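You operate a simulated robot arm through the tools that you are given. There is no shell and no other tool.

You are at the controls of a simulated robot arm. One attempt, no reset.

Task
Put things in order on the top of the wooden bench by the bin rack. At the end: the white leak test bottle stands where the blue block stood; the black valve from the top of the wooden bench by the bin rack stands where the white leak test bottle stood; the silver eyelet tube stands where the black valve stood; the blue block is on the white number plate; whatever was shut is shut again. Leave all else as you found it, and nothing knocked over.

It is judged by the outcome, as a careful person would: the job done as asked, and still so three seconds after it is handed in. It fails if anything else is knocked over, pushed out of place, dropped, spilled or broken.

Robot
A 5-joint arm with a two-finger parallel gripper, fixed in place. Base frame: the origin is at the foot of the arm, x ahead of it, y to its left, z up; the work surface is at about z = 0. Lengths are in m, angles in rad, forces in N, time in s.
With the tool pointing down near the work surface it reaches from about 0.26 to 0.68 m from the base axis. Its first joint turns from -1.152 to 1.152 rad. The tool tilts only in the upright plane through the base axis and itself; it spins freely about its own axis. Payload 2.9 kg.
Tool frame: the origin (TCP) lies between the finger pads and is the grasp point; the fingertips stand 0.03 m ahead of it; z points along the fingers, y is the line along which they close. Largest opening 0.11 m; finger width 0.02, thickness 0.01; the body of the gripper, 0.048 by 0.112 m, starts 0.055 m behind the TCP.
Orientation is that of the tool frame in the base frame, as a unit quaternion [w, x, y, z]. With the fingers straight down and closing along the base's y, the tool's x points along the base's -x, its y along +y and its z along -z.

Tools
- The arm moves only by the tool servo_tool. Its argument "steps" is a list of rows, each an object (a shift or turn left out is 0, a gripper value left out holds the last) with "dp": the shift along the base's x, y, z in cm, a list of three; "angular": the turn, a rotation vector about the base's x, y, z in rad, a list of three; "hand": the opening, from 0 (shut) to 1 (fully open). In form: [{"dp": [x, y, z], "angular": [wx, wy, wz], "hand": hand}, ...]. A call has 1 to 20 rows; each row shifts and turns the commanded pose from where the row before left it. Each row takes 0.2 s and may step no farther than 0.05 m and 0.15 rad from the row before; otherwise, or with a gripper value out of range, the whole call is refused. Where a pose cannot be reached the arm comes as near as it can. A force on the tool above 40 N (or 10 N above the force at the start of the call, whichever is more), or a blocked arm, ends the call early, and 0.2 s more pass. Each finger travels about 0.108 m/s and halts on what it meets, pressing with about 31 N; the grip force reading is that of the motor and also rises with nothing between the fingers. The clock runs only during rows and for 0.2 s after the last one: add rows that do not move to give the fingers time. It gives the time, the measured TCP pose, the force on the tool (base axes), the opening and the grip force at its end, in the units of the frame above (readings bear some noise), with the torque about the TCP (base axes, N m) and any sound that the robot's microphone picked up.
- Cameras (640 x 400 px; columns grow to the right, rows downward): "scene" is fixed at [0.052, -0.483, 0.6065]; the picture's right is [0.45, -0.89, 0.00], its down [-0.63, -0.32, -0.71] and it looks along [0.63, 0.32, -0.71] (base axes); focal length 318 px, centre (320, 200). "wrist" rides on the gripper at [0.072, 0.017, -0.103] in the tool frame; the picture's right is [-0.23, 0.97, 0.00], its down [-0.76, -0.18, -0.62] and it looks along [-0.61, -0.14, 0.78] (tool axes); focal length 222 px, centre (320, 200). There is no depth. A picture from a camera that has moved, and an enlarged one, comes with that camera's place and axes in the base frame and with its lens. The place of the scene camera against the robot may be out by one fixed shift of up to 0.025 m in any direction.
- snapshot(camera): a new picture of that camera. No time passes.
- close_up(camera, box): a new picture of the part [left, top, right, bottom] of that camera's present view, enlarged. No time passes.
- close_job(): hands the job in; it is judged then, once.

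Nothing tells you positions but the pictures and the camera data. Unless the task says otherwise, let go and move clear before handing in.

The tools are called as name(argument=value, ...) on one line, values as JSON. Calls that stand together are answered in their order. servo_tool: Moves the arm, as the interface text tells. Its arguments: {"type":"object","properties":{"steps":{"type":"array"}},"required":["steps"]} The other tools are called the same way: snapshot (camera) takes a picture; close_up (camera, box) takes an enlarged picture of a part of a camera's view; close_job () hands the job in.

At the start:

```text
time_s: 0.0
tcp_pos: [0.375, -0.0307, 0.3072]
ee_rot: [0.0, 0.0, 1.0, 0.001]
force: [-0.7, -0.4, -1.1]
moment: [0.0, 0.01, -0.07]
finger_gap: 0.1098
gripper_force: 0.1
```

scene: 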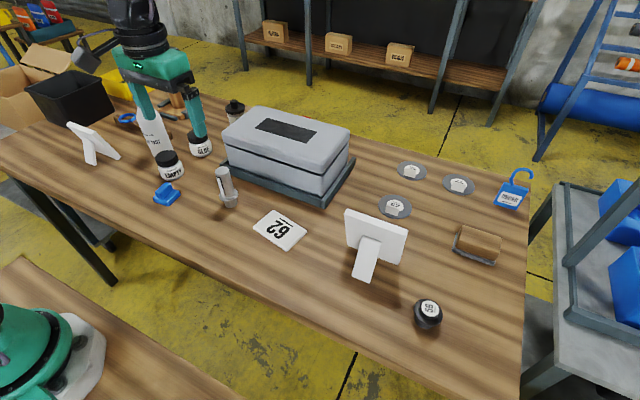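
wrist: 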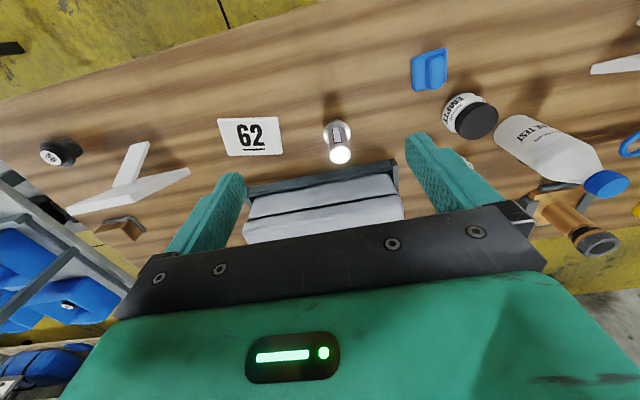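

I see a bench with a grey case, a white bottle, a blue block, a silver tube, a "62" plate and several jars and pucks. First I'll look closer to identify each item before I move anything.

close_up(camera="scene", box=[60, 60, 260, 220])

close_up(camera="scene", box=[200, 90, 400, 250])

close_up(camera="scene", box=[340, 140, 540, 340])

close_up(camera="wrist", box=[380, 20, 640, 260])

close_up(camera="wrist", box=[0, 80, 260, 260])

close_up(camera="scene", box=[0, 0, 160, 120])

```text
2.50 times, centred on (160, 140) of scene
camera zoom: at [0.052, -0.483, 0.6065], right [0.45, -0.89, 0.0], down [-0.63, -0.32, -0.71], along [0.63, 0.32, -0.71], focal length 795 px, centre (720, 350)
```

zoom: 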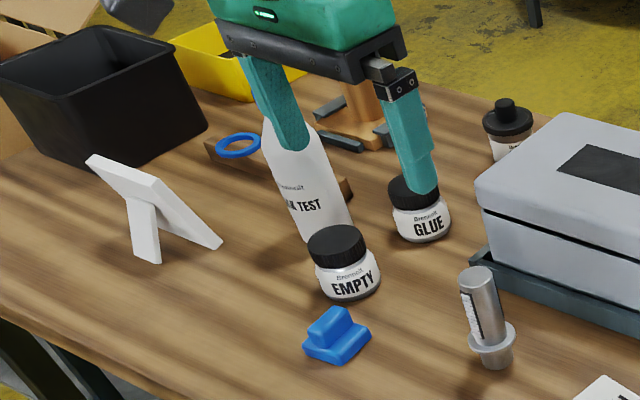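

```text
2.50 times, centred on (300, 170) of scene
camera zoom: at [0.052, -0.483, 0.6065], right [0.45, -0.89, 0.0], down [-0.63, -0.32, -0.71], along [0.63, 0.32, -0.71], focal length 795 px, centre (370, 275)
```

zoom: 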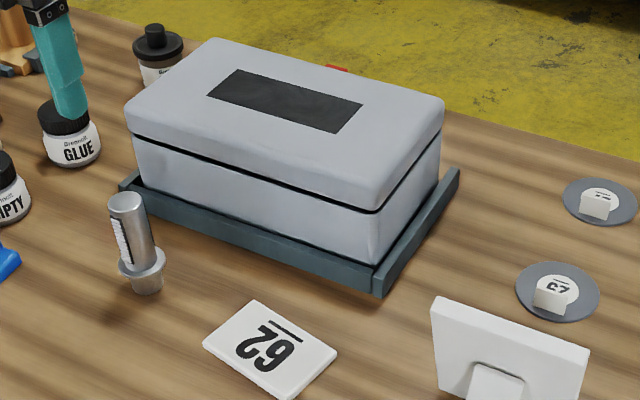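

```text
2.00 times, centred on (440, 240) of scene
camera zoom: at [0.052, -0.483, 0.6065], right [0.45, -0.89, 0.0], down [-0.63, -0.32, -0.71], along [0.63, 0.32, -0.71], focal length 636 px, centre (80, 120)
```

zoom: 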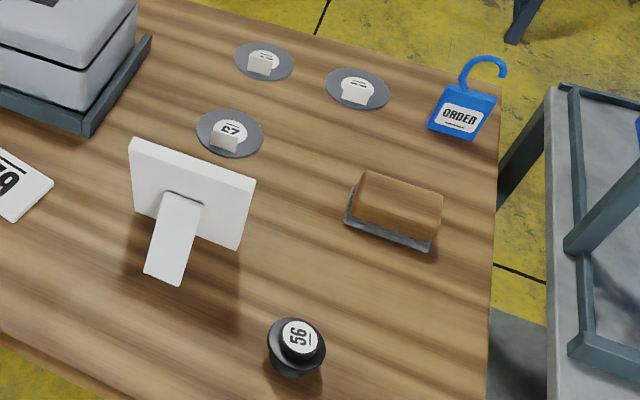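

```text
1.67 times, centred on (510, 140) of wrist
camera zoom: at [0.3032, -0.0144, 0.4115], right [0.23, 0.97, 0.0], down [0.76, -0.18, 0.62], along [0.61, -0.14, -0.78], focal length 370 px, centre (3, 300)
```

zoom: 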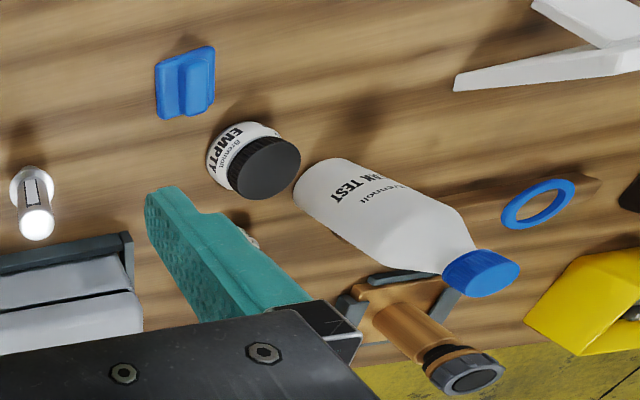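

```text
2.22 times, centred on (130, 170) of wrist
camera zoom: at [0.3032, -0.0144, 0.4115], right [0.23, 0.97, 0.0], down [0.76, -0.18, 0.62], along [0.61, -0.14, -0.78], focal length 494 px, centre (742, 267)
```

zoom: 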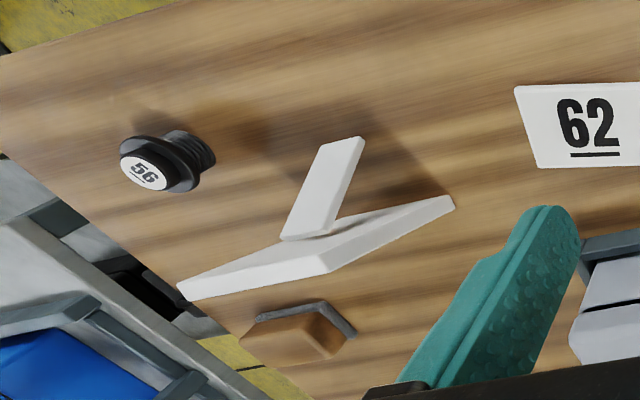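

```text
3.33 times, centred on (80, 60) of scene
camera zoom: at [0.052, -0.483, 0.6065], right [0.45, -0.89, 0.0], down [-0.63, -0.32, -0.71], along [0.63, 0.32, -0.71], focal length 1060 px, centre (1120, 667)
```

zoom: 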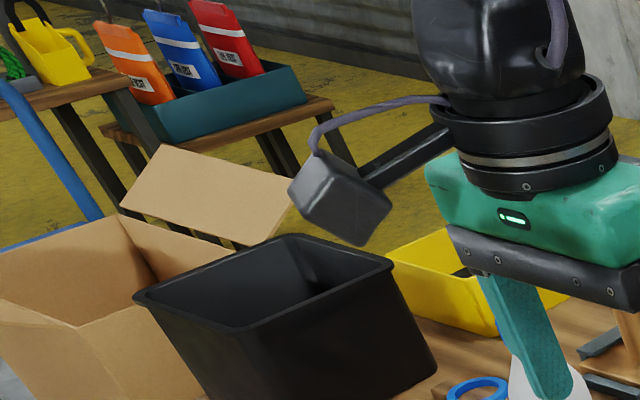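

I see likely matches for most items, but I still need to confirm the black valve. It could be the "56" piece or the knobbed item behind the case, so I'll enlarge those.

close_up(camera="scene", box=[400, 285, 460, 340])

close_up(camera="scene", box=[200, 85, 260, 135])

close_up(camera="scene", box=[200, 155, 250, 215])

close_up(camera="scene", box=[380, 150, 540, 230])

close_up(camera="scene", box=[540, 0, 640, 340])

close_up(camera="scene", box=[100, 80, 240, 160])

```text
7.27 times, centred on (430, 312) of scene
camera zoom: at [0.052, -0.483, 0.6065], right [0.45, -0.89, 0.0], down [-0.63, -0.32, -0.71], along [0.63, 0.32, -0.71], focal length 2313 px, centre (-480, -618)
```

zoom: 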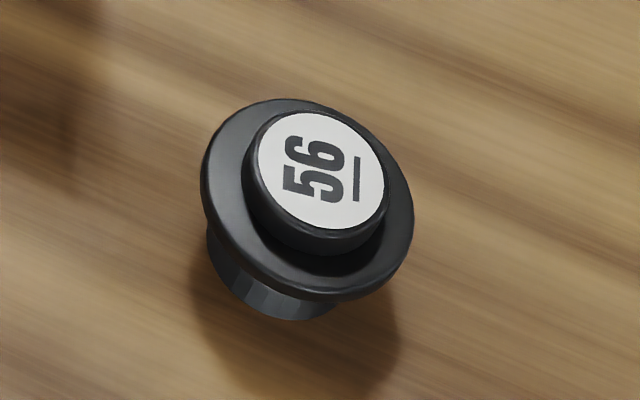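

```text
8.00 times, centred on (230, 110) of scene
camera zoom: at [0.052, -0.483, 0.6065], right [0.45, -0.89, 0.0], down [-0.63, -0.32, -0.71], along [0.63, 0.32, -0.71], focal length 2544 px, centre (1040, 920)
```

zoom: 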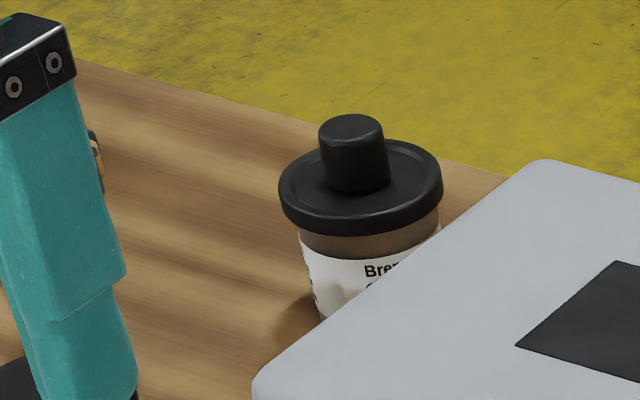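

```text
6.67 times, centred on (225, 185) of scene
camera zoom: at [0.052, -0.483, 0.6065], right [0.45, -0.89, 0.0], down [-0.63, -0.32, -0.71], along [0.63, 0.32, -0.71], focal length 2120 px, centre (953, 300)
```

zoom: 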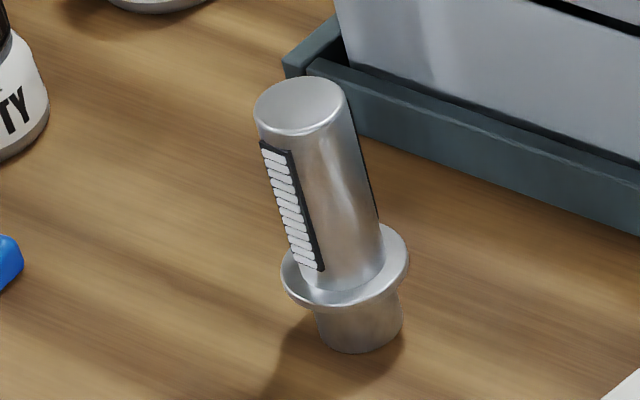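

```text
4.00 times, centred on (460, 190) of scene
camera zoom: at [0.052, -0.483, 0.6065], right [0.45, -0.89, 0.0], down [-0.63, -0.32, -0.71], along [0.63, 0.32, -0.71], focal length 1272 px, centre (-240, 240)
```

zoom: 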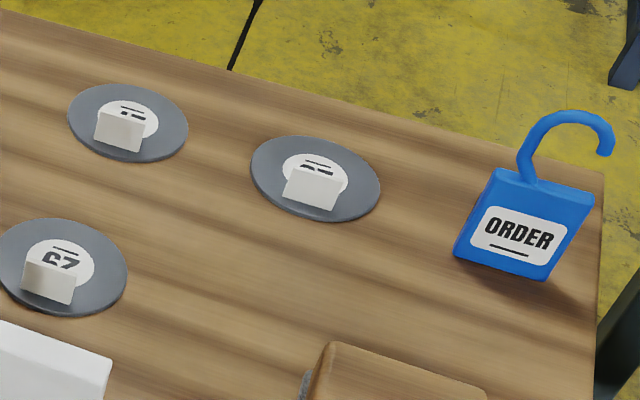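

```text
1.18 times, centred on (590, 170) of scene
camera zoom: at [0.052, -0.483, 0.6065], right [0.45, -0.89, 0.0], down [-0.63, -0.32, -0.71], along [0.63, 0.32, -0.71], focal length 374 px, centre (2, 235)
```

zoom: 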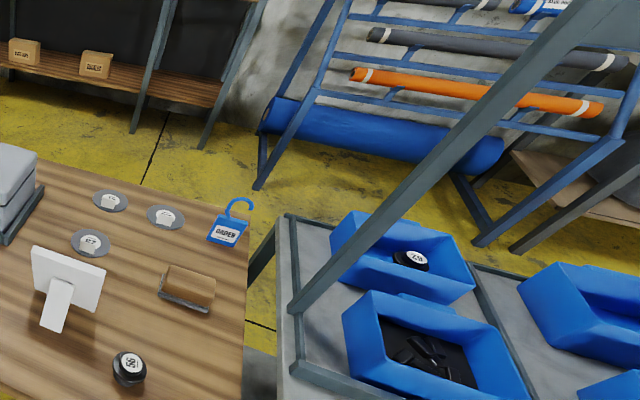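

```text
4.57 times, centred on (170, 120) of scene
camera zoom: at [0.052, -0.483, 0.6065], right [0.45, -0.89, 0.0], down [-0.63, -0.32, -0.71], along [0.63, 0.32, -0.71], focal length 1454 px, centre (1006, 566)
```

zoom: 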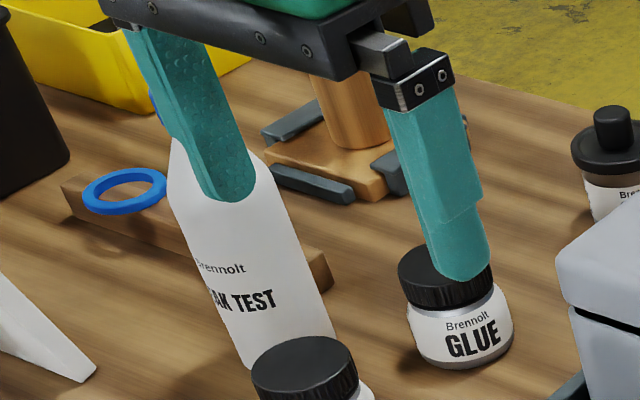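

The "56" piece is the black valve on this bench; a lookalike sits in a blue bin on the rack. I put the block near (0.40, 0.14), the bottle near (0.55, 0.31), the tube near (0.46, -0.02), the plate near (0.44, -0.18) and the valve near (0.38, -0.55). Since the plate is free, the order is block, bottle, valve, tube. Next I'll hover over the block to measure it better.

servo_tool(steps=[{"dp": [0.6, 4.2, -1.0]}, {"dp": [0.6, 4.2, -1.0]}, {"dp": [0.6, 4.2, -1.0]}, {"dp": [0.6, 4.2, -1.0]}, {}, {}])

snapshot(camera="wrist")

snapshot(camera="scene")

```text
time_s: 1.4
tcp_pos: [0.4, 0.1388, 0.2678]
ee_rot: [0.0, 0.0, 1.0, 0.0]
force: [0.9, 0.3, 0.8]
moment: [0.02, 0.0, 0.01]
finger_gap: 0.1102
gripper_force: 0.1
```

```text
taken
camera wrist: at [0.3271, 0.1547, 0.3715], right [0.23, 0.97, 0.0], down [0.76, -0.18, 0.62], along [0.61, -0.14, -0.78], focal length 222 px, centre (320, 200)
```

wrist: 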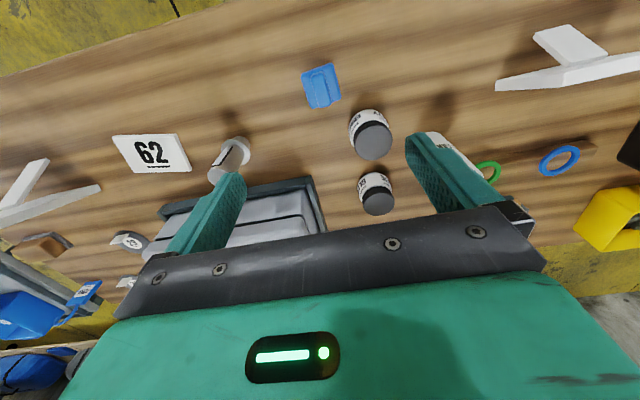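

```text
taken
```

scene: 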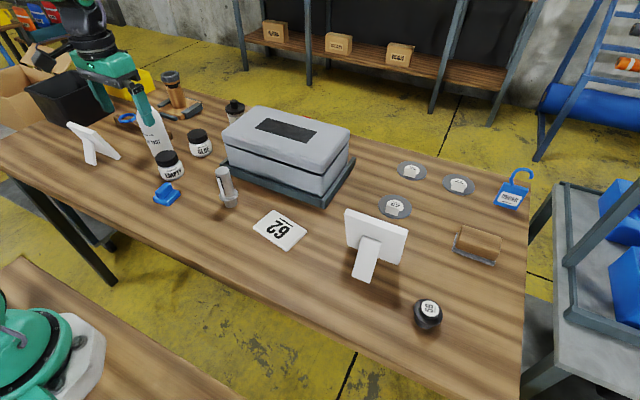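

The block lies almost directly below the tool at about (0.40, 0.14). I'll enlarge the view to get its orientation and the layout of its neighbours.

close_up(camera="wrist", box=[280, 50, 400, 125])

close_up(camera="wrist", box=[320, 80, 520, 220])

close_up(camera="wrist", box=[100, 110, 280, 220])

close_up(camera="scene", box=[120, 60, 260, 220])

```text
5.33 times, centred on (340, 88) of wrist
camera zoom: at [0.3271, 0.1547, 0.3715], right [0.23, 0.97, 0.0], down [0.76, -0.18, 0.62], along [0.61, -0.14, -0.78], focal length 1185 px, centre (213, 800)
```

zoom: 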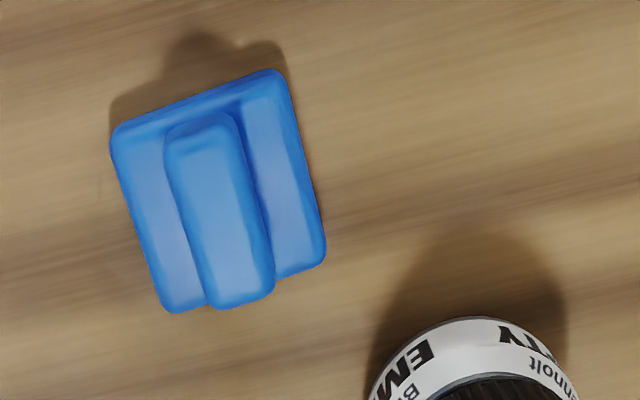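

```text
2.86 times, centred on (420, 150) of wrist
camera zoom: at [0.3271, 0.1547, 0.3715], right [0.23, 0.97, 0.0], down [0.76, -0.18, 0.62], along [0.61, -0.14, -0.78], focal length 635 px, centre (34, 343)
```

zoom: 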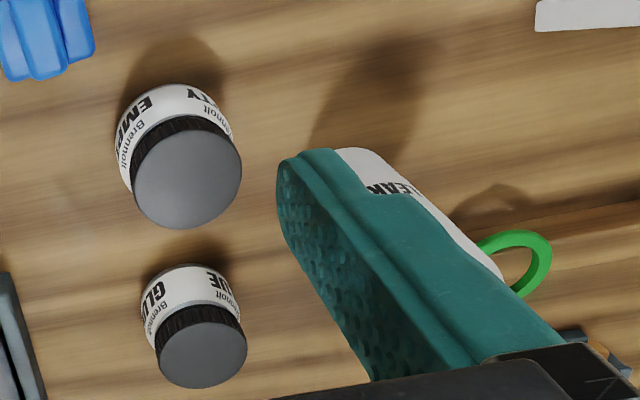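

```text
3.56 times, centred on (190, 165) of wrist
camera zoom: at [0.3271, 0.1547, 0.3715], right [0.23, 0.97, 0.0], down [0.76, -0.18, 0.62], along [0.61, -0.14, -0.78], focal length 790 px, centre (782, 324)
```

zoom: 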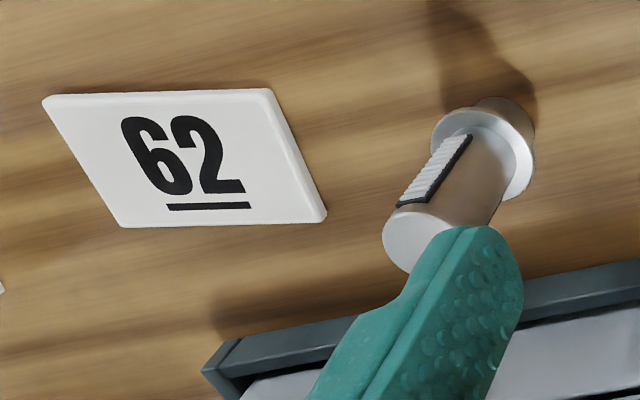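

```text
2.50 times, centred on (190, 140) of scene
camera zoom: at [0.052, -0.483, 0.6065], right [0.45, -0.89, 0.0], down [-0.63, -0.32, -0.71], along [0.63, 0.32, -0.71], focal length 795 px, centre (645, 350)
```

zoom: 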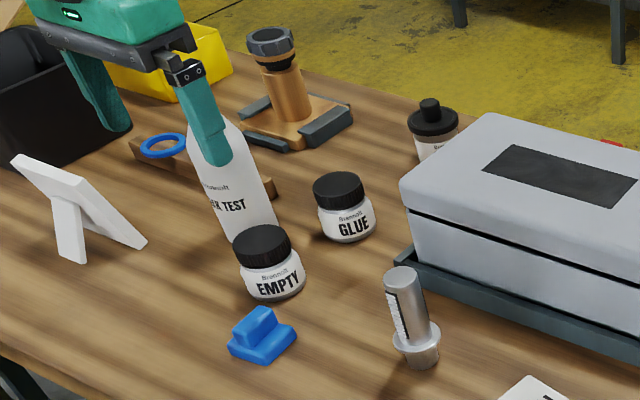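

The block's base is about 4.6 × 4.8 cm, centred near (0.4005, 0.1405) and turned roughly +0.07 rad. The plate is centred near (0.440, -0.179) and turned about -0.2 rad. I'll align with the block and come down partway.

servo_tool(steps=[{"dp": [0.05, 0.15, -4], "angular": [0, 0, 0.07], "hand": 0.8}, {"dp": [0, 0, -4]}, {"dp": [0, 0, -4]}, {"dp": [0, 0, -4]}, {"dp": [0, 0, -2]}, {}])

snapshot(camera="wrist")

close_up(camera="scene", box=[100, 100, 260, 220])

```text
time_s: 2.8
tcp_pos: [0.4012, 0.1363, 0.0884]
ee_rot: [0.0, -0.036, 0.999, 0.0]
force: [-0.4, -0.2, 0.3]
moment: [0.01, 0.05, -0.03]
finger_gap: 0.0882
gripper_force: 0.0
```

```text
taken
camera wrist: at [0.3271, 0.1486, 0.1915], right [0.16, 0.99, 0.0], down [0.77, -0.12, 0.62], along [0.62, -0.1, -0.78], focal length 222 px, centre (320, 200)
```

wrist: 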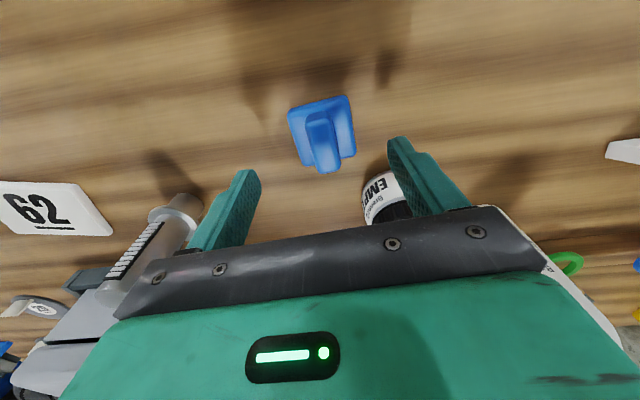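

```text
3.33 times, centred on (180, 160) of scene
camera zoom: at [0.052, -0.483, 0.6065], right [0.45, -0.89, 0.0], down [-0.63, -0.32, -0.71], along [0.63, 0.32, -0.71], focal length 1060 px, centre (787, 333)
```

zoom: 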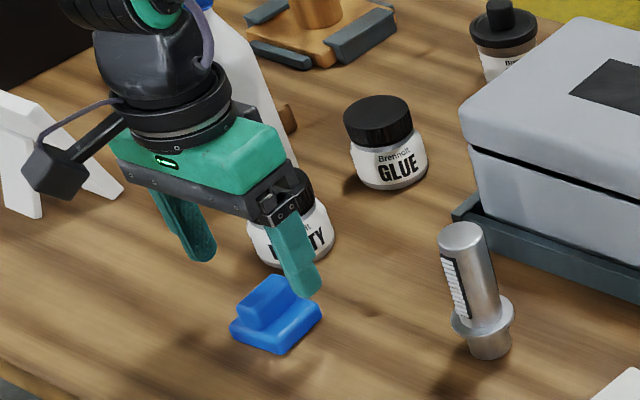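

The fingers straddle the block and are well centred on it. I'll lower to grasp height and close on its base.

servo_tool(steps=[{"dp": [0, 0.15, -2.5]}, {"dp": [0, 0, -1.7]}, {"dp": [0, 0, -1.0]}, {}, {"hand": 0.3}, {"hand": 0.3}, {"hand": 0.3}, {"hand": 0.3}])

snapshot(camera="wrist")

close_up(camera="scene", box=[100, 100, 260, 220])

```text
time_s: 4.6
tcp_pos: [0.3992, 0.1385, 0.0362]
ee_rot: [0.0, -0.035, 0.999, 0.0]
force: [-0.2, 0.6, 0.0]
moment: [0.0, 0.0, 0.04]
finger_gap: 0.0487
gripper_force: 30.9
```

```text
taken
camera wrist: at [0.3266, 0.151, 0.1394], right [0.16, 0.99, 0.0], down [0.77, -0.12, 0.62], along [0.62, -0.1, -0.78], focal length 222 px, centre (320, 200)
```

wrist: 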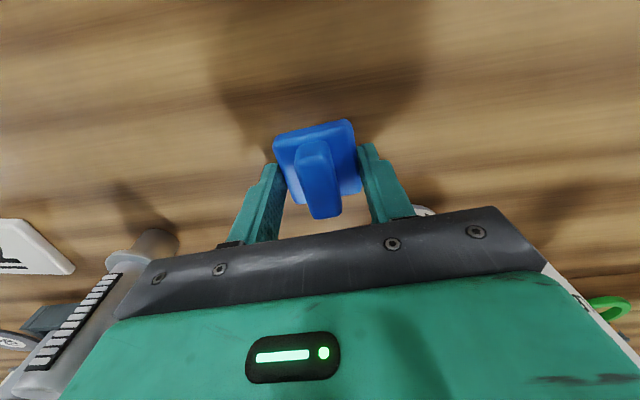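

```text
3.33 times, centred on (180, 160) of scene
camera zoom: at [0.052, -0.483, 0.6065], right [0.45, -0.89, 0.0], down [-0.63, -0.32, -0.71], along [0.63, 0.32, -0.71], focal length 1060 px, centre (787, 333)
```

zoom: 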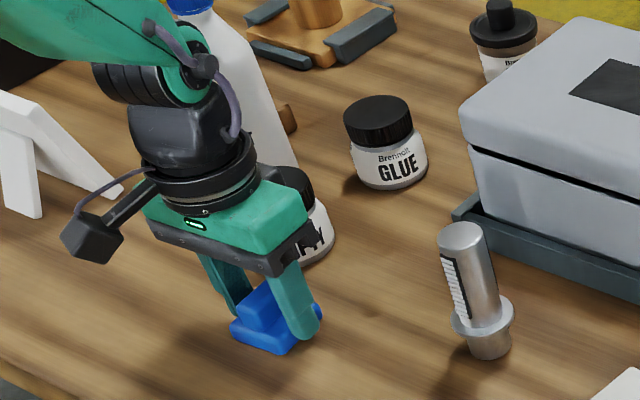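

The block is held: the gap reads 4.9 cm with firm grip force. I'll lift it clear of the tube and carry it over the number plate, turning it to match the plate.

servo_tool(steps=[{"dp": [0, 0, 2]}, {"dp": [0, 0, 4]}, {"dp": [0, 0, 4]}, {"dp": [0, 0, 4]}, {"dp": [0, 0, 4]}, {"dp": [0.4, -3.2, 0]}, {"dp": [0.4, -4, 0]}, {"dp": [0.4, -4, 0], "angular": [0, 0, -0.05]}, {"dp": [0.4, -4, 0], "angular": [0, 0, -0.05]}, {"dp": [0.4, -4, 0], "angular": [0, 0, -0.05]}, {"dp": [0.4, -4, 0], "angular": [0, 0, -0.06]}, {"dp": [0.4, -4, 0], "angular": [0, 0, -0.06]}, {"dp": [0.4, -3, 0]}, {"dp": [0.4, -1.6, 0]}, {}, {}])

snapshot(camera="wrist")

snapshot(camera="scene")

```text
time_s: 8.0
tcp_pos: [0.4353, -0.1789, 0.216]
ee_rot: [0.0, 0.101, 0.995, 0.0]
force: [-0.5, 0.9, -0.9]
moment: [-0.03, -0.03, 0.01]
finger_gap: 0.0489
gripper_force: 30.7
```

```text
taken
camera wrist: at [0.3669, -0.148, 0.3197], right [0.42, 0.91, 0.0], down [0.71, -0.33, 0.62], along [0.57, -0.26, -0.78], focal length 222 px, centre (320, 200)
```

wrist: 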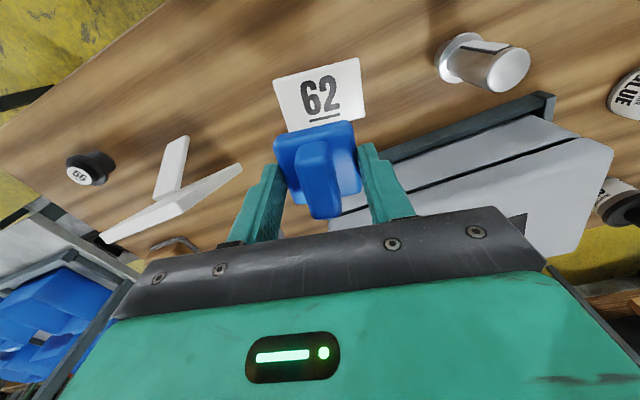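

```text
taken
```

scene: 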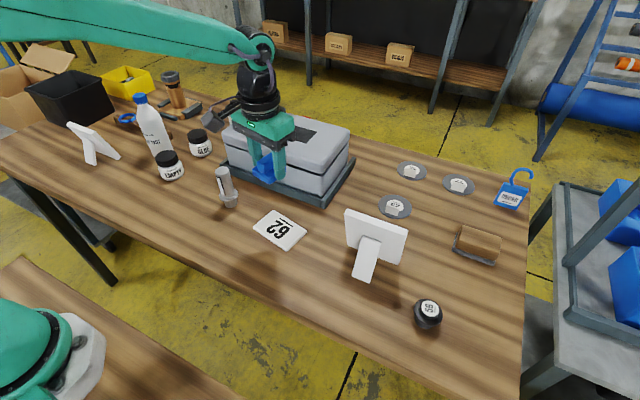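

The block hangs just short of the plate centre, which I now measure as about (0.441, -0.179), and its yaw matches. I'll shift forward 6 mm and lower it close to the plate.

servo_tool(steps=[{"dp": [0.6, -0.05, 0]}, {"dp": [0, 0, -4]}, {"dp": [0, 0, -4]}, {"dp": [0, 0, -4]}, {"dp": [0, 0, -2.5]}, {"dp": [0, 0, -1]}, {}])

snapshot(camera="wrist")

close_up(camera="scene", box=[210, 140, 370, 270])

```text
time_s: 9.6
tcp_pos: [0.4406, -0.1779, 0.0609]
ee_rot: [0.0, 0.1, 0.995, 0.0]
force: [-0.1, 0.3, -0.6]
moment: [-0.02, 0.03, 0.02]
finger_gap: 0.0491
gripper_force: 31.0
```

```text
taken
camera wrist: at [0.3738, -0.1468, 0.1641], right [0.42, 0.91, 0.0], down [0.71, -0.33, 0.62], along [0.57, -0.26, -0.78], focal length 222 px, centre (320, 200)
```

wrist: 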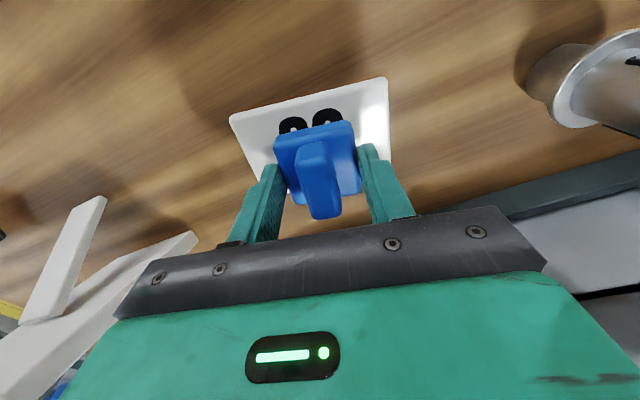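

```text
3.08 times, centred on (290, 205) of scene
camera zoom: at [0.052, -0.483, 0.6065], right [0.45, -0.89, 0.0], down [-0.63, -0.32, -0.71], along [0.63, 0.32, -0.71], focal length 979 px, centre (412, 185)
```

zoom: 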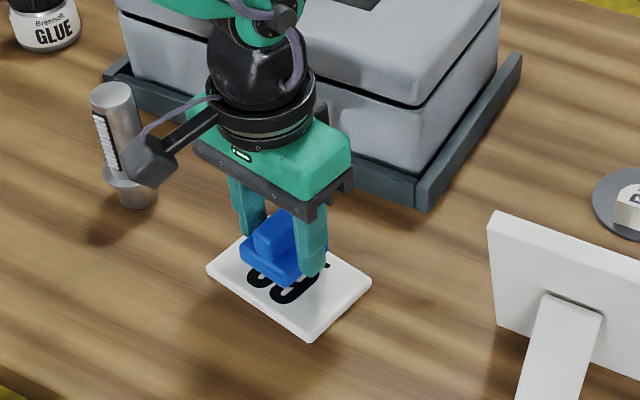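

The block is centred over the plate with a little height to spare. I'll set it down in small steps and watch the force.

servo_tool(steps=[{"dp": [0.05, -0.1, -0.8]}, {"dp": [0, 0, -0.4]}, {"dp": [0, 0, -0.2]}, {}])

close_up(camera="scene", box=[230, 180, 330, 260])

```text
time_s: 10.6
tcp_pos: [0.4432, -0.1787, 0.047]
ee_rot: [0.0, 0.101, 0.995, 0.0]
force: [0.2, 0.3, -0.5]
moment: [-0.01, 0.0, 0.01]
finger_gap: 0.0488
gripper_force: 30.3
```

```text
5.00 times, centred on (280, 220) of scene
camera zoom: at [0.052, -0.483, 0.6065], right [0.45, -0.89, 0.0], down [-0.63, -0.32, -0.71], along [0.63, 0.32, -0.71], focal length 1590 px, centre (520, 100)
```

zoom: 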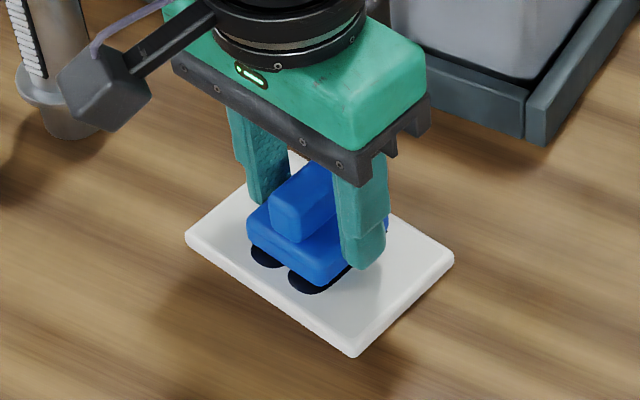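

servo_tool(steps=[{"dp": [0, 0, -0.2]}, {"dp": [0, 0, -0.1]}, {}])

close_up(camera="scene", box=[230, 180, 330, 260])

```text
time_s: 11.4
tcp_pos: [0.4451, -0.179, 0.0459]
ee_rot: [0.002, 0.1, 0.995, 0.0]
force: [-6.9, 3.7, 26.7]
moment: [0.16, 0.33, 0.0]
finger_gap: 0.049
gripper_force: 30.9
```

```text
5.00 times, centred on (280, 220) of scene
camera zoom: at [0.0518, -0.4829, 0.6066], right [0.45, -0.89, 0.0], down [-0.63, -0.32, -0.71], along [0.63, 0.32, -0.71], focal length 1590 px, centre (520, 100)
```

zoom: 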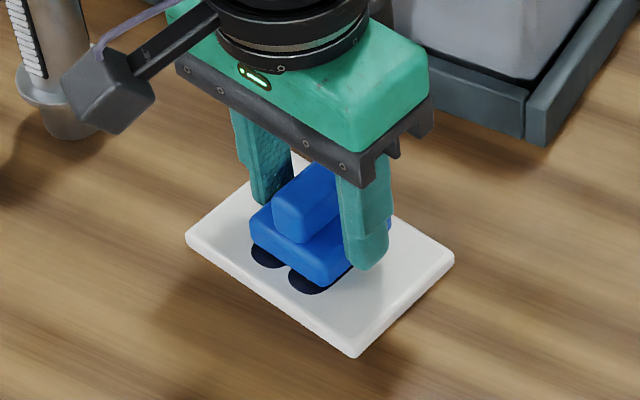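

It touched down on the plate at about 27 N. I'll ease the pressure, open the fingers gently and rise straight up.

servo_tool(steps=[{"dp": [0, 0, 0.2]}, {}, {"hand": 0.5}, {"hand": 0.7}, {"hand": 0.7}, {"dp": [0, 0, 2]}, {"dp": [0, 0, 4]}, {"dp": [0, 0, 4]}, {"dp": [0, 0, 4]}, {"dp": [0, 0, 4]}, {"dp": [0, 0, 4]}, {}])

snapshot(camera="wrist")

snapshot(camera="scene")

close_up(camera="scene", box=[230, 180, 330, 260])

```text
time_s: 14.0
tcp_pos: [0.4416, -0.1802, 0.264]
ee_rot: [0.0, 0.1, 0.995, 0.0]
force: [0.4, 0.8, -0.6]
moment: [-0.01, -0.01, -0.02]
finger_gap: 0.077
gripper_force: 0.0
```

```text
taken
camera wrist: at [0.3742, -0.1495, 0.3688], right [0.42, 0.91, 0.0], down [0.71, -0.33, 0.62], along [0.57, -0.26, -0.78], focal length 222 px, centre (320, 200)
```

wrist: 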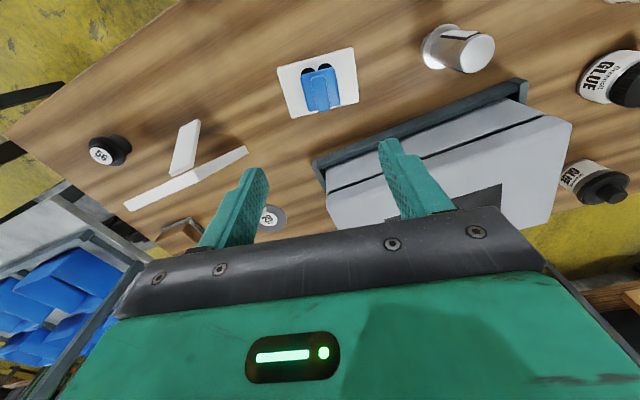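

```text
taken
```

scene: 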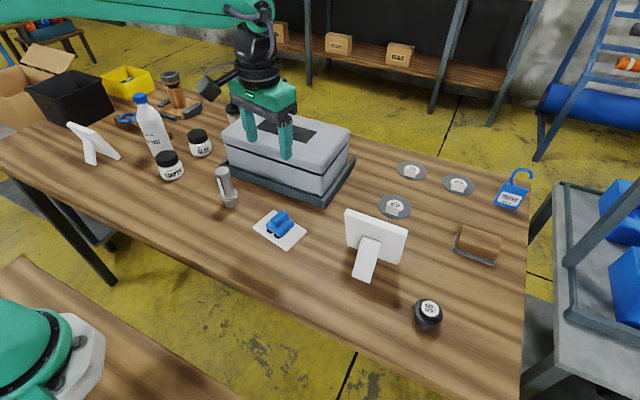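

```text
5.00 times, centred on (280, 220) of scene
camera zoom: at [0.052, -0.483, 0.6065], right [0.45, -0.89, 0.0], down [-0.63, -0.32, -0.71], along [0.63, 0.32, -0.71], focal length 1590 px, centre (520, 100)
```

zoom: 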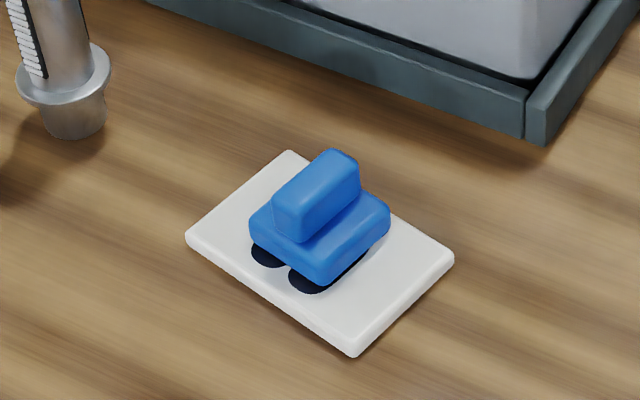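

The block sits squarely on the plate. Next is the bottle: I'll rise and swing over toward it, well above everything, for a close look.

servo_tool(steps=[{"dp": [0, 0, 4]}, {"dp": [0.3, 4.3, 0.6], "angular": [0, 0, 0.07]}, {"dp": [0.3, 4.3, 0.4], "angular": [0, 0, 0.07]}, {"dp": [0.3, 4.3, 0], "angular": [0, 0, 0.07]}, {"dp": [0.3, 4.3, 0], "angular": [0, 0, 0.07]}, {"dp": [0.3, 4.3, 0], "angular": [0, 0, 0.07]}, {"dp": [0.3, 4.3, 0], "angular": [0, 0, 0.07]}, {"dp": [0.3, 4.3, 0], "angular": [0, 0, 0.07]}, {"dp": [0.3, 4.3, 0], "angular": [0, 0, 0.07]}, {"dp": [0.3, 4.3, 0], "angular": [0, 0, 0.07]}, {"dp": [0.3, 4.3, 0], "angular": [0, 0, 0.07]}, {}, {}])

snapshot(camera="wrist")

snapshot(camera="scene")

```text
time_s: 16.8
tcp_pos: [0.4758, 0.2501, 0.3152]
ee_rot: [0.0, -0.248, 0.969, 0.0]
force: [-0.4, -0.4, 0.3]
moment: [0.03, 0.01, 0.02]
finger_gap: 0.077
gripper_force: 0.0
```

```text
taken
camera wrist: at [0.4038, 0.2301, 0.4186], right [-0.27, 0.96, 0.0], down [0.75, 0.21, 0.62], along [0.6, 0.17, -0.78], focal length 222 px, centre (320, 200)
```

wrist: 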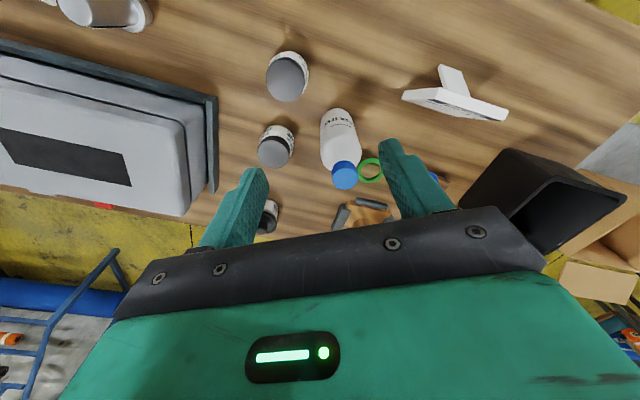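

```text
taken
```

scene: 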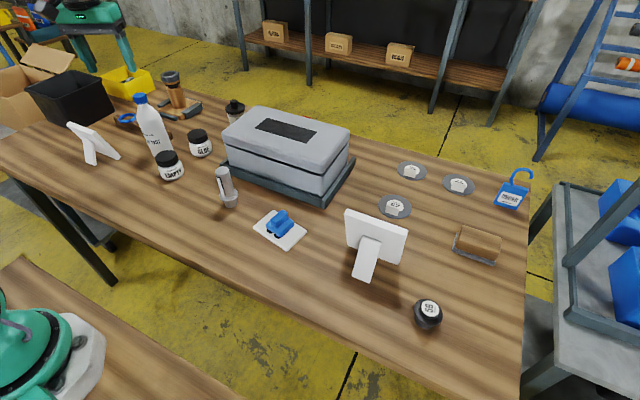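

close_up(camera="wrist", box=[250, 90, 410, 240])

close_up(camera="scene", box=[110, 60, 220, 190])

```text
2.67 times, centred on (330, 165) of wrist
camera zoom: at [0.4038, 0.2301, 0.4186], right [-0.27, 0.96, 0.0], down [0.75, 0.21, 0.62], along [0.6, 0.17, -0.78], focal length 592 px, centre (293, 293)
```

zoom: 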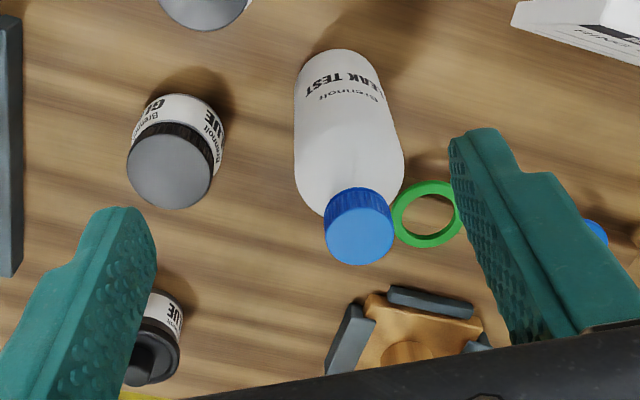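

```text
3.08 times, centred on (165, 125) of scene
camera zoom: at [0.052, -0.483, 0.6065], right [0.45, -0.89, 0.0], down [-0.63, -0.32, -0.71], along [0.63, 0.32, -0.71], focal length 979 px, centre (797, 431)
```

zoom: 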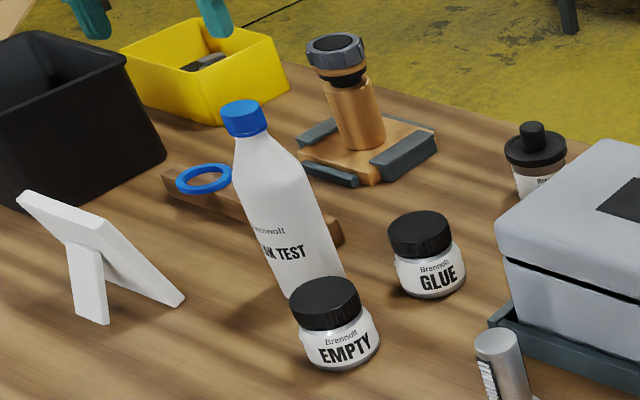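

The bottle stands near (0.543, 0.305) and is about 18 cm tall, with a cap about 3 cm wide. I'll hover directly above it, still clear, to refine the position.

servo_tool(steps=[{"dp": [2.3, 1.8, 0]}, {"dp": [2.3, 1.8, 0]}, {"dp": [2.3, 1.8, 0]}, {"dp": [0, 0, -2]}, {}, {}])

snapshot(camera="wrist")

close_up(camera="scene", box=[80, 30, 240, 190])

```text
time_s: 18.2
tcp_pos: [0.5356, 0.3012, 0.2932]
ee_rot: [0.0, -0.247, 0.969, 0.0]
force: [0.4, 0.9, -0.7]
moment: [0.01, 0.0, 0.01]
finger_gap: 0.077
gripper_force: 0.1
out of reach, approached as far as the arm can: row 3
```

```text
taken
camera wrist: at [0.4639, 0.2812, 0.3964], right [-0.27, 0.96, 0.0], down [0.75, 0.21, 0.62], along [0.6, 0.17, -0.78], focal length 222 px, centre (320, 200)
```

wrist: 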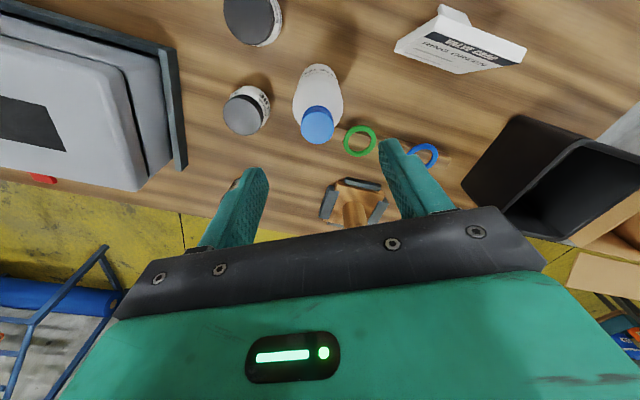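

```text
2.50 times, centred on (160, 110) of scene
camera zoom: at [0.052, -0.483, 0.6065], right [0.45, -0.89, 0.0], down [-0.63, -0.32, -0.71], along [0.63, 0.32, -0.71], focal length 795 px, centre (720, 425)
```

zoom: 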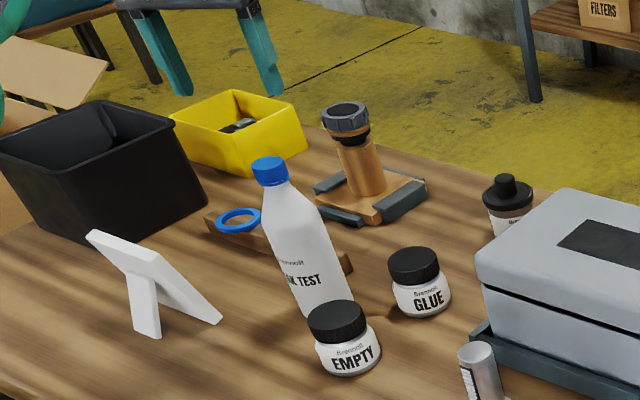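

The arm reached its limit at this height and stopped about 1 cm short, but lower down the reach is greater. I'll enlarge the bottle view to fix its exact position.

close_up(camera="wrist", box=[260, 50, 380, 150])

```text
4.00 times, centred on (320, 100) of wrist
camera zoom: at [0.4639, 0.2812, 0.3964], right [-0.27, 0.96, 0.0], down [0.75, 0.21, 0.62], along [0.6, 0.17, -0.78], focal length 888 px, centre (320, 600)
```

zoom: 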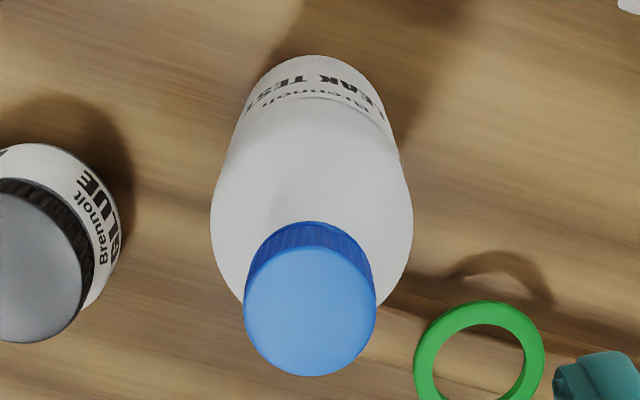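

The bottle axis is near (0.542, 0.302), the cap is 3.3 cm wide and spans roughly z = 0.157 to 0.18. I'll come down to just above the cap and check alignment before enclosing it.

servo_tool(steps=[{"dp": [0, 0, -3]}, {"dp": [0, 0, -3]}, {}, {}])

snapshot(camera="wrist")

close_up(camera="scene", box=[80, 30, 240, 190])

```text
time_s: 19.2
tcp_pos: [0.5384, 0.3016, 0.2333]
ee_rot: [0.0, -0.246, 0.969, 0.0]
force: [0.8, -1.3, -0.6]
moment: [0.0, 0.02, 0.01]
finger_gap: 0.0771
gripper_force: 0.0
```

```text
taken
camera wrist: at [0.4648, 0.2815, 0.3357], right [-0.27, 0.96, 0.0], down [0.75, 0.21, 0.62], along [0.6, 0.17, -0.78], focal length 222 px, centre (320, 200)
```

wrist: 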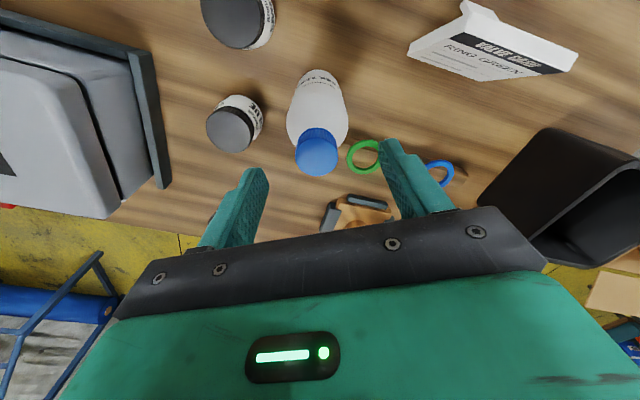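

```text
2.50 times, centred on (160, 110) of scene
camera zoom: at [0.052, -0.483, 0.6065], right [0.45, -0.89, 0.0], down [-0.63, -0.32, -0.71], along [0.63, 0.32, -0.71], focal length 795 px, centre (720, 425)
```

zoom: 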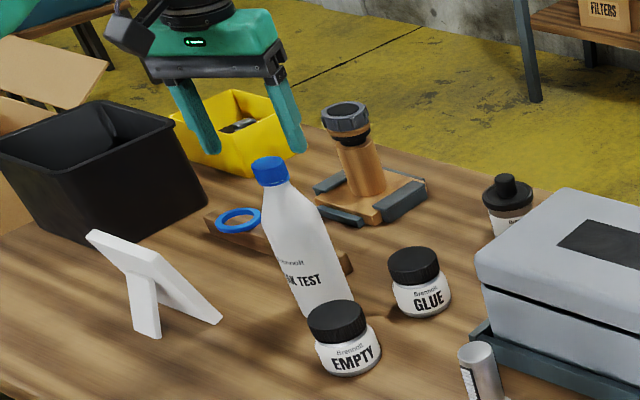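

The cap is about 5 mm further out than the tool. I'll shift forward and lower until the fingertips sit just at the lower edge of the cap.

servo_tool(steps=[{"dp": [0.5, 0, -1.0]}, {"dp": [0, 0, -2]}, {"dp": [0, 0, -1.4]}, {}, {}])

snapshot(camera="wrist")

close_up(camera="scene", box=[110, 70, 210, 150])

```text
time_s: 20.4
tcp_pos: [0.543, 0.3004, 0.1897]
ee_rot: [0.0, -0.247, 0.969, -0.001]
force: [0.6, -0.4, -0.4]
moment: [0.02, -0.03, -0.01]
finger_gap: 0.0771
gripper_force: 0.0
```

```text
taken
camera wrist: at [0.4706, 0.2803, 0.2923], right [-0.27, 0.96, 0.0], down [0.75, 0.21, 0.62], along [0.6, 0.17, -0.78], focal length 222 px, centre (320, 200)
```

wrist: 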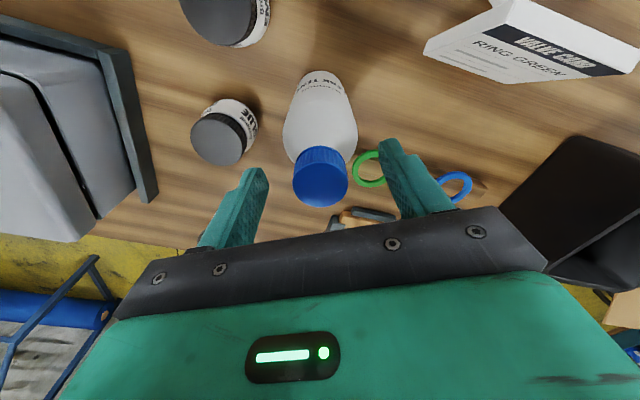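

```text
5.00 times, centred on (160, 110) of scene
camera zoom: at [0.052, -0.483, 0.6065], right [0.45, -0.89, 0.0], down [-0.63, -0.32, -0.71], along [0.63, 0.32, -0.71], focal length 1590 px, centre (1120, 650)
```

zoom: 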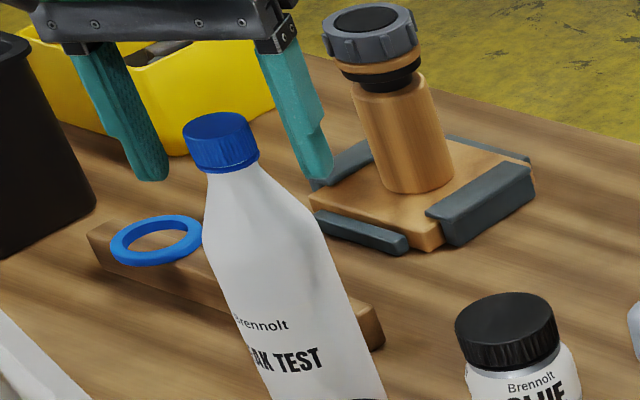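

The fingers straddle the cap with the tips about level with its lower edge. I'll raise 3 mm and narrow the opening without touching, so I can verify centring.

servo_tool(steps=[{"dp": [0, 0, 0.3], "hand": 0.55}, {"hand": 0.42}, {}])

close_up(camera="wrist", box=[220, 120, 420, 245])

close_up(camera="scene", box=[120, 70, 200, 130])

```text
time_s: 21.2
tcp_pos: [0.5415, 0.3008, 0.1933]
ee_rot: [0.0, -0.247, 0.969, 0.0]
force: [0.4, 0.6, -0.4]
moment: [0.05, 0.03, -0.04]
finger_gap: 0.0464
gripper_force: 0.0
```

```text
3.20 times, centred on (320, 182) of wrist
camera zoom: at [0.47, 0.2809, 0.2958], right [-0.27, 0.96, 0.0], down [0.75, 0.21, 0.62], along [0.6, 0.17, -0.78], focal length 711 px, centre (320, 256)
```

zoom: 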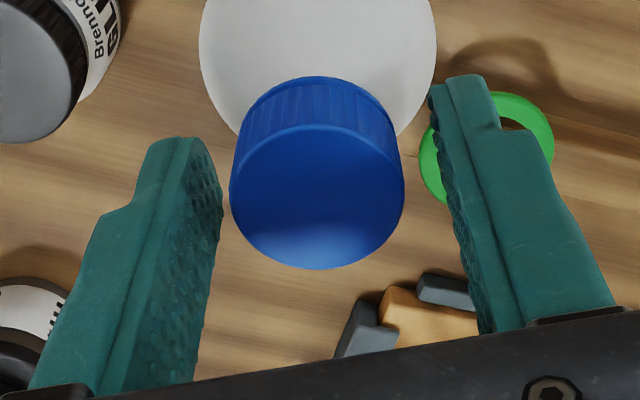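

```text
6.67 times, centred on (160, 100) of scene
camera zoom: at [0.052, -0.483, 0.6065], right [0.45, -0.89, 0.0], down [-0.63, -0.32, -0.71], along [0.63, 0.32, -0.71], focal length 2120 px, centre (1387, 867)
```

zoom: 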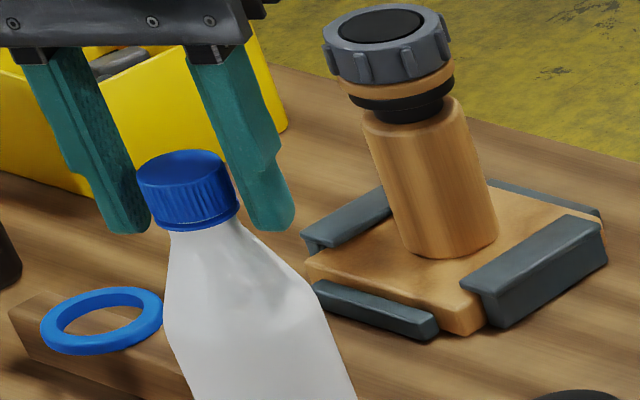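

The cap is centred to within about 1 mm sideways, though it sits roughly 4 mm farther out than the finger line. I'll nudge outward and close slowly on the cap.

servo_tool(steps=[{"dp": [0.35, 0.08, 0]}, {}, {"hand": 0.36}, {"hand": 0.33}, {"hand": 0.3}, {"hand": 0.25}, {"hand": 0.2}, {"hand": 0.2}])

close_up(camera="wrist", box=[220, 120, 420, 245])

close_up(camera="scene", box=[110, 70, 230, 180])

```text
time_s: 23.0
tcp_pos: [0.5456, 0.3026, 0.1934]
ee_rot: [0.0, -0.247, 0.969, 0.0]
force: [-1.1, 2.0, 0.0]
moment: [0.17, 0.07, -0.02]
finger_gap: 0.0312
gripper_force: 31.1
```

```text
3.20 times, centred on (320, 182) of wrist
camera zoom: at [0.4737, 0.282, 0.2956], right [-0.27, 0.96, 0.0], down [0.75, 0.21, 0.62], along [0.6, 0.17, -0.78], focal length 711 px, centre (320, 256)
```

zoom: 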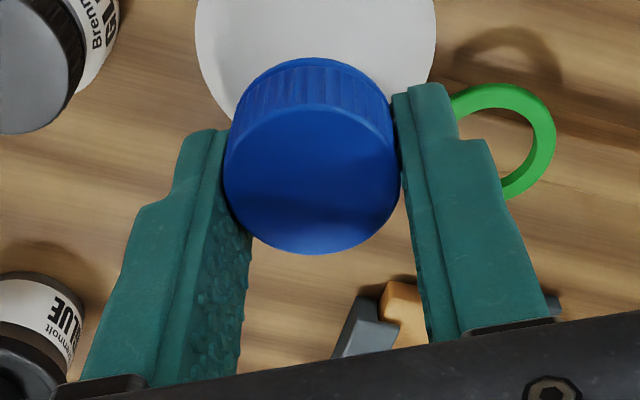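

```text
3.64 times, centred on (170, 125) of scene
camera zoom: at [0.052, -0.483, 0.6065], right [0.45, -0.89, 0.0], down [-0.63, -0.32, -0.71], along [0.63, 0.32, -0.71], focal length 1156 px, centre (866, 473)
```

zoom: 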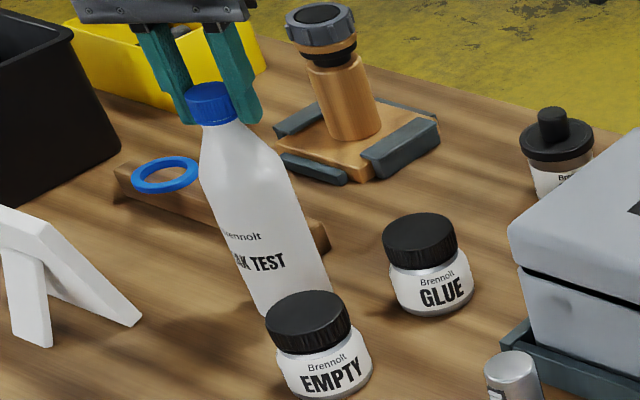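

The cap is gripped at 3.1 cm with firm force and the bottle is still upright. I'll lift a little and check that it hangs securely.

servo_tool(steps=[{"dp": [0, 0, 0.7]}, {"dp": [0, 0, 1.3]}, {"dp": [0, 0, 2]}, {"dp": [0, 0, 1.7]}, {}])

close_up(camera="scene", box=[80, 30, 240, 180])

snapshot(camera="wrist")

```text
time_s: 24.2
tcp_pos: [0.5458, 0.301, 0.2511]
ee_rot: [0.0, -0.247, 0.969, 0.0]
force: [0.7, -0.6, -4.5]
moment: [-0.03, -0.02, -0.03]
finger_gap: 0.031
gripper_force: 31.0
```

```text
2.67 times, centred on (160, 105) of scene
camera zoom: at [0.052, -0.483, 0.6065], right [0.45, -0.89, 0.0], down [-0.63, -0.32, -0.71], along [0.63, 0.32, -0.71], focal length 848 px, centre (747, 453)
```

zoom: 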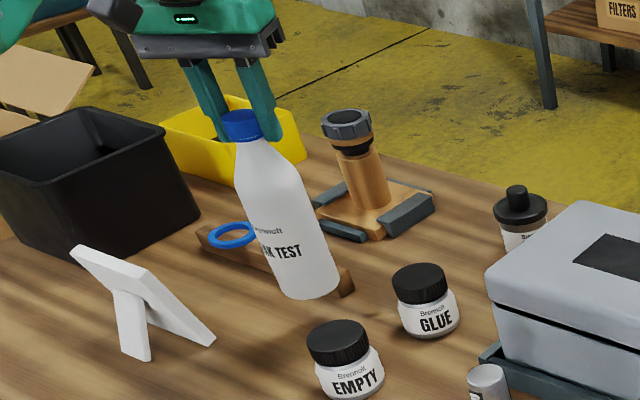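

```text
taken
camera wrist: at [0.4737, 0.2813, 0.354], right [-0.27, 0.96, 0.0], down [0.75, 0.21, 0.62], along [0.6, 0.17, -0.78], focal length 222 px, centre (320, 200)
```

wrist: 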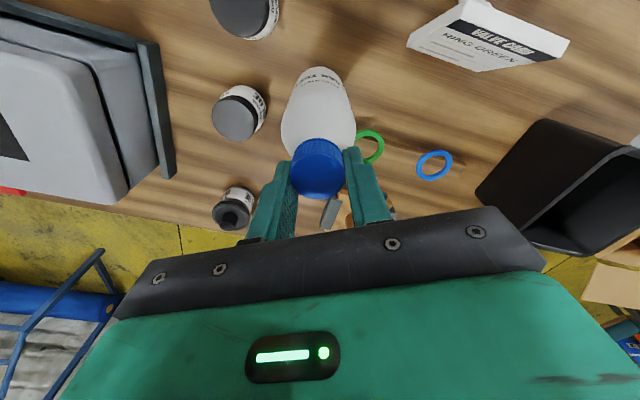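

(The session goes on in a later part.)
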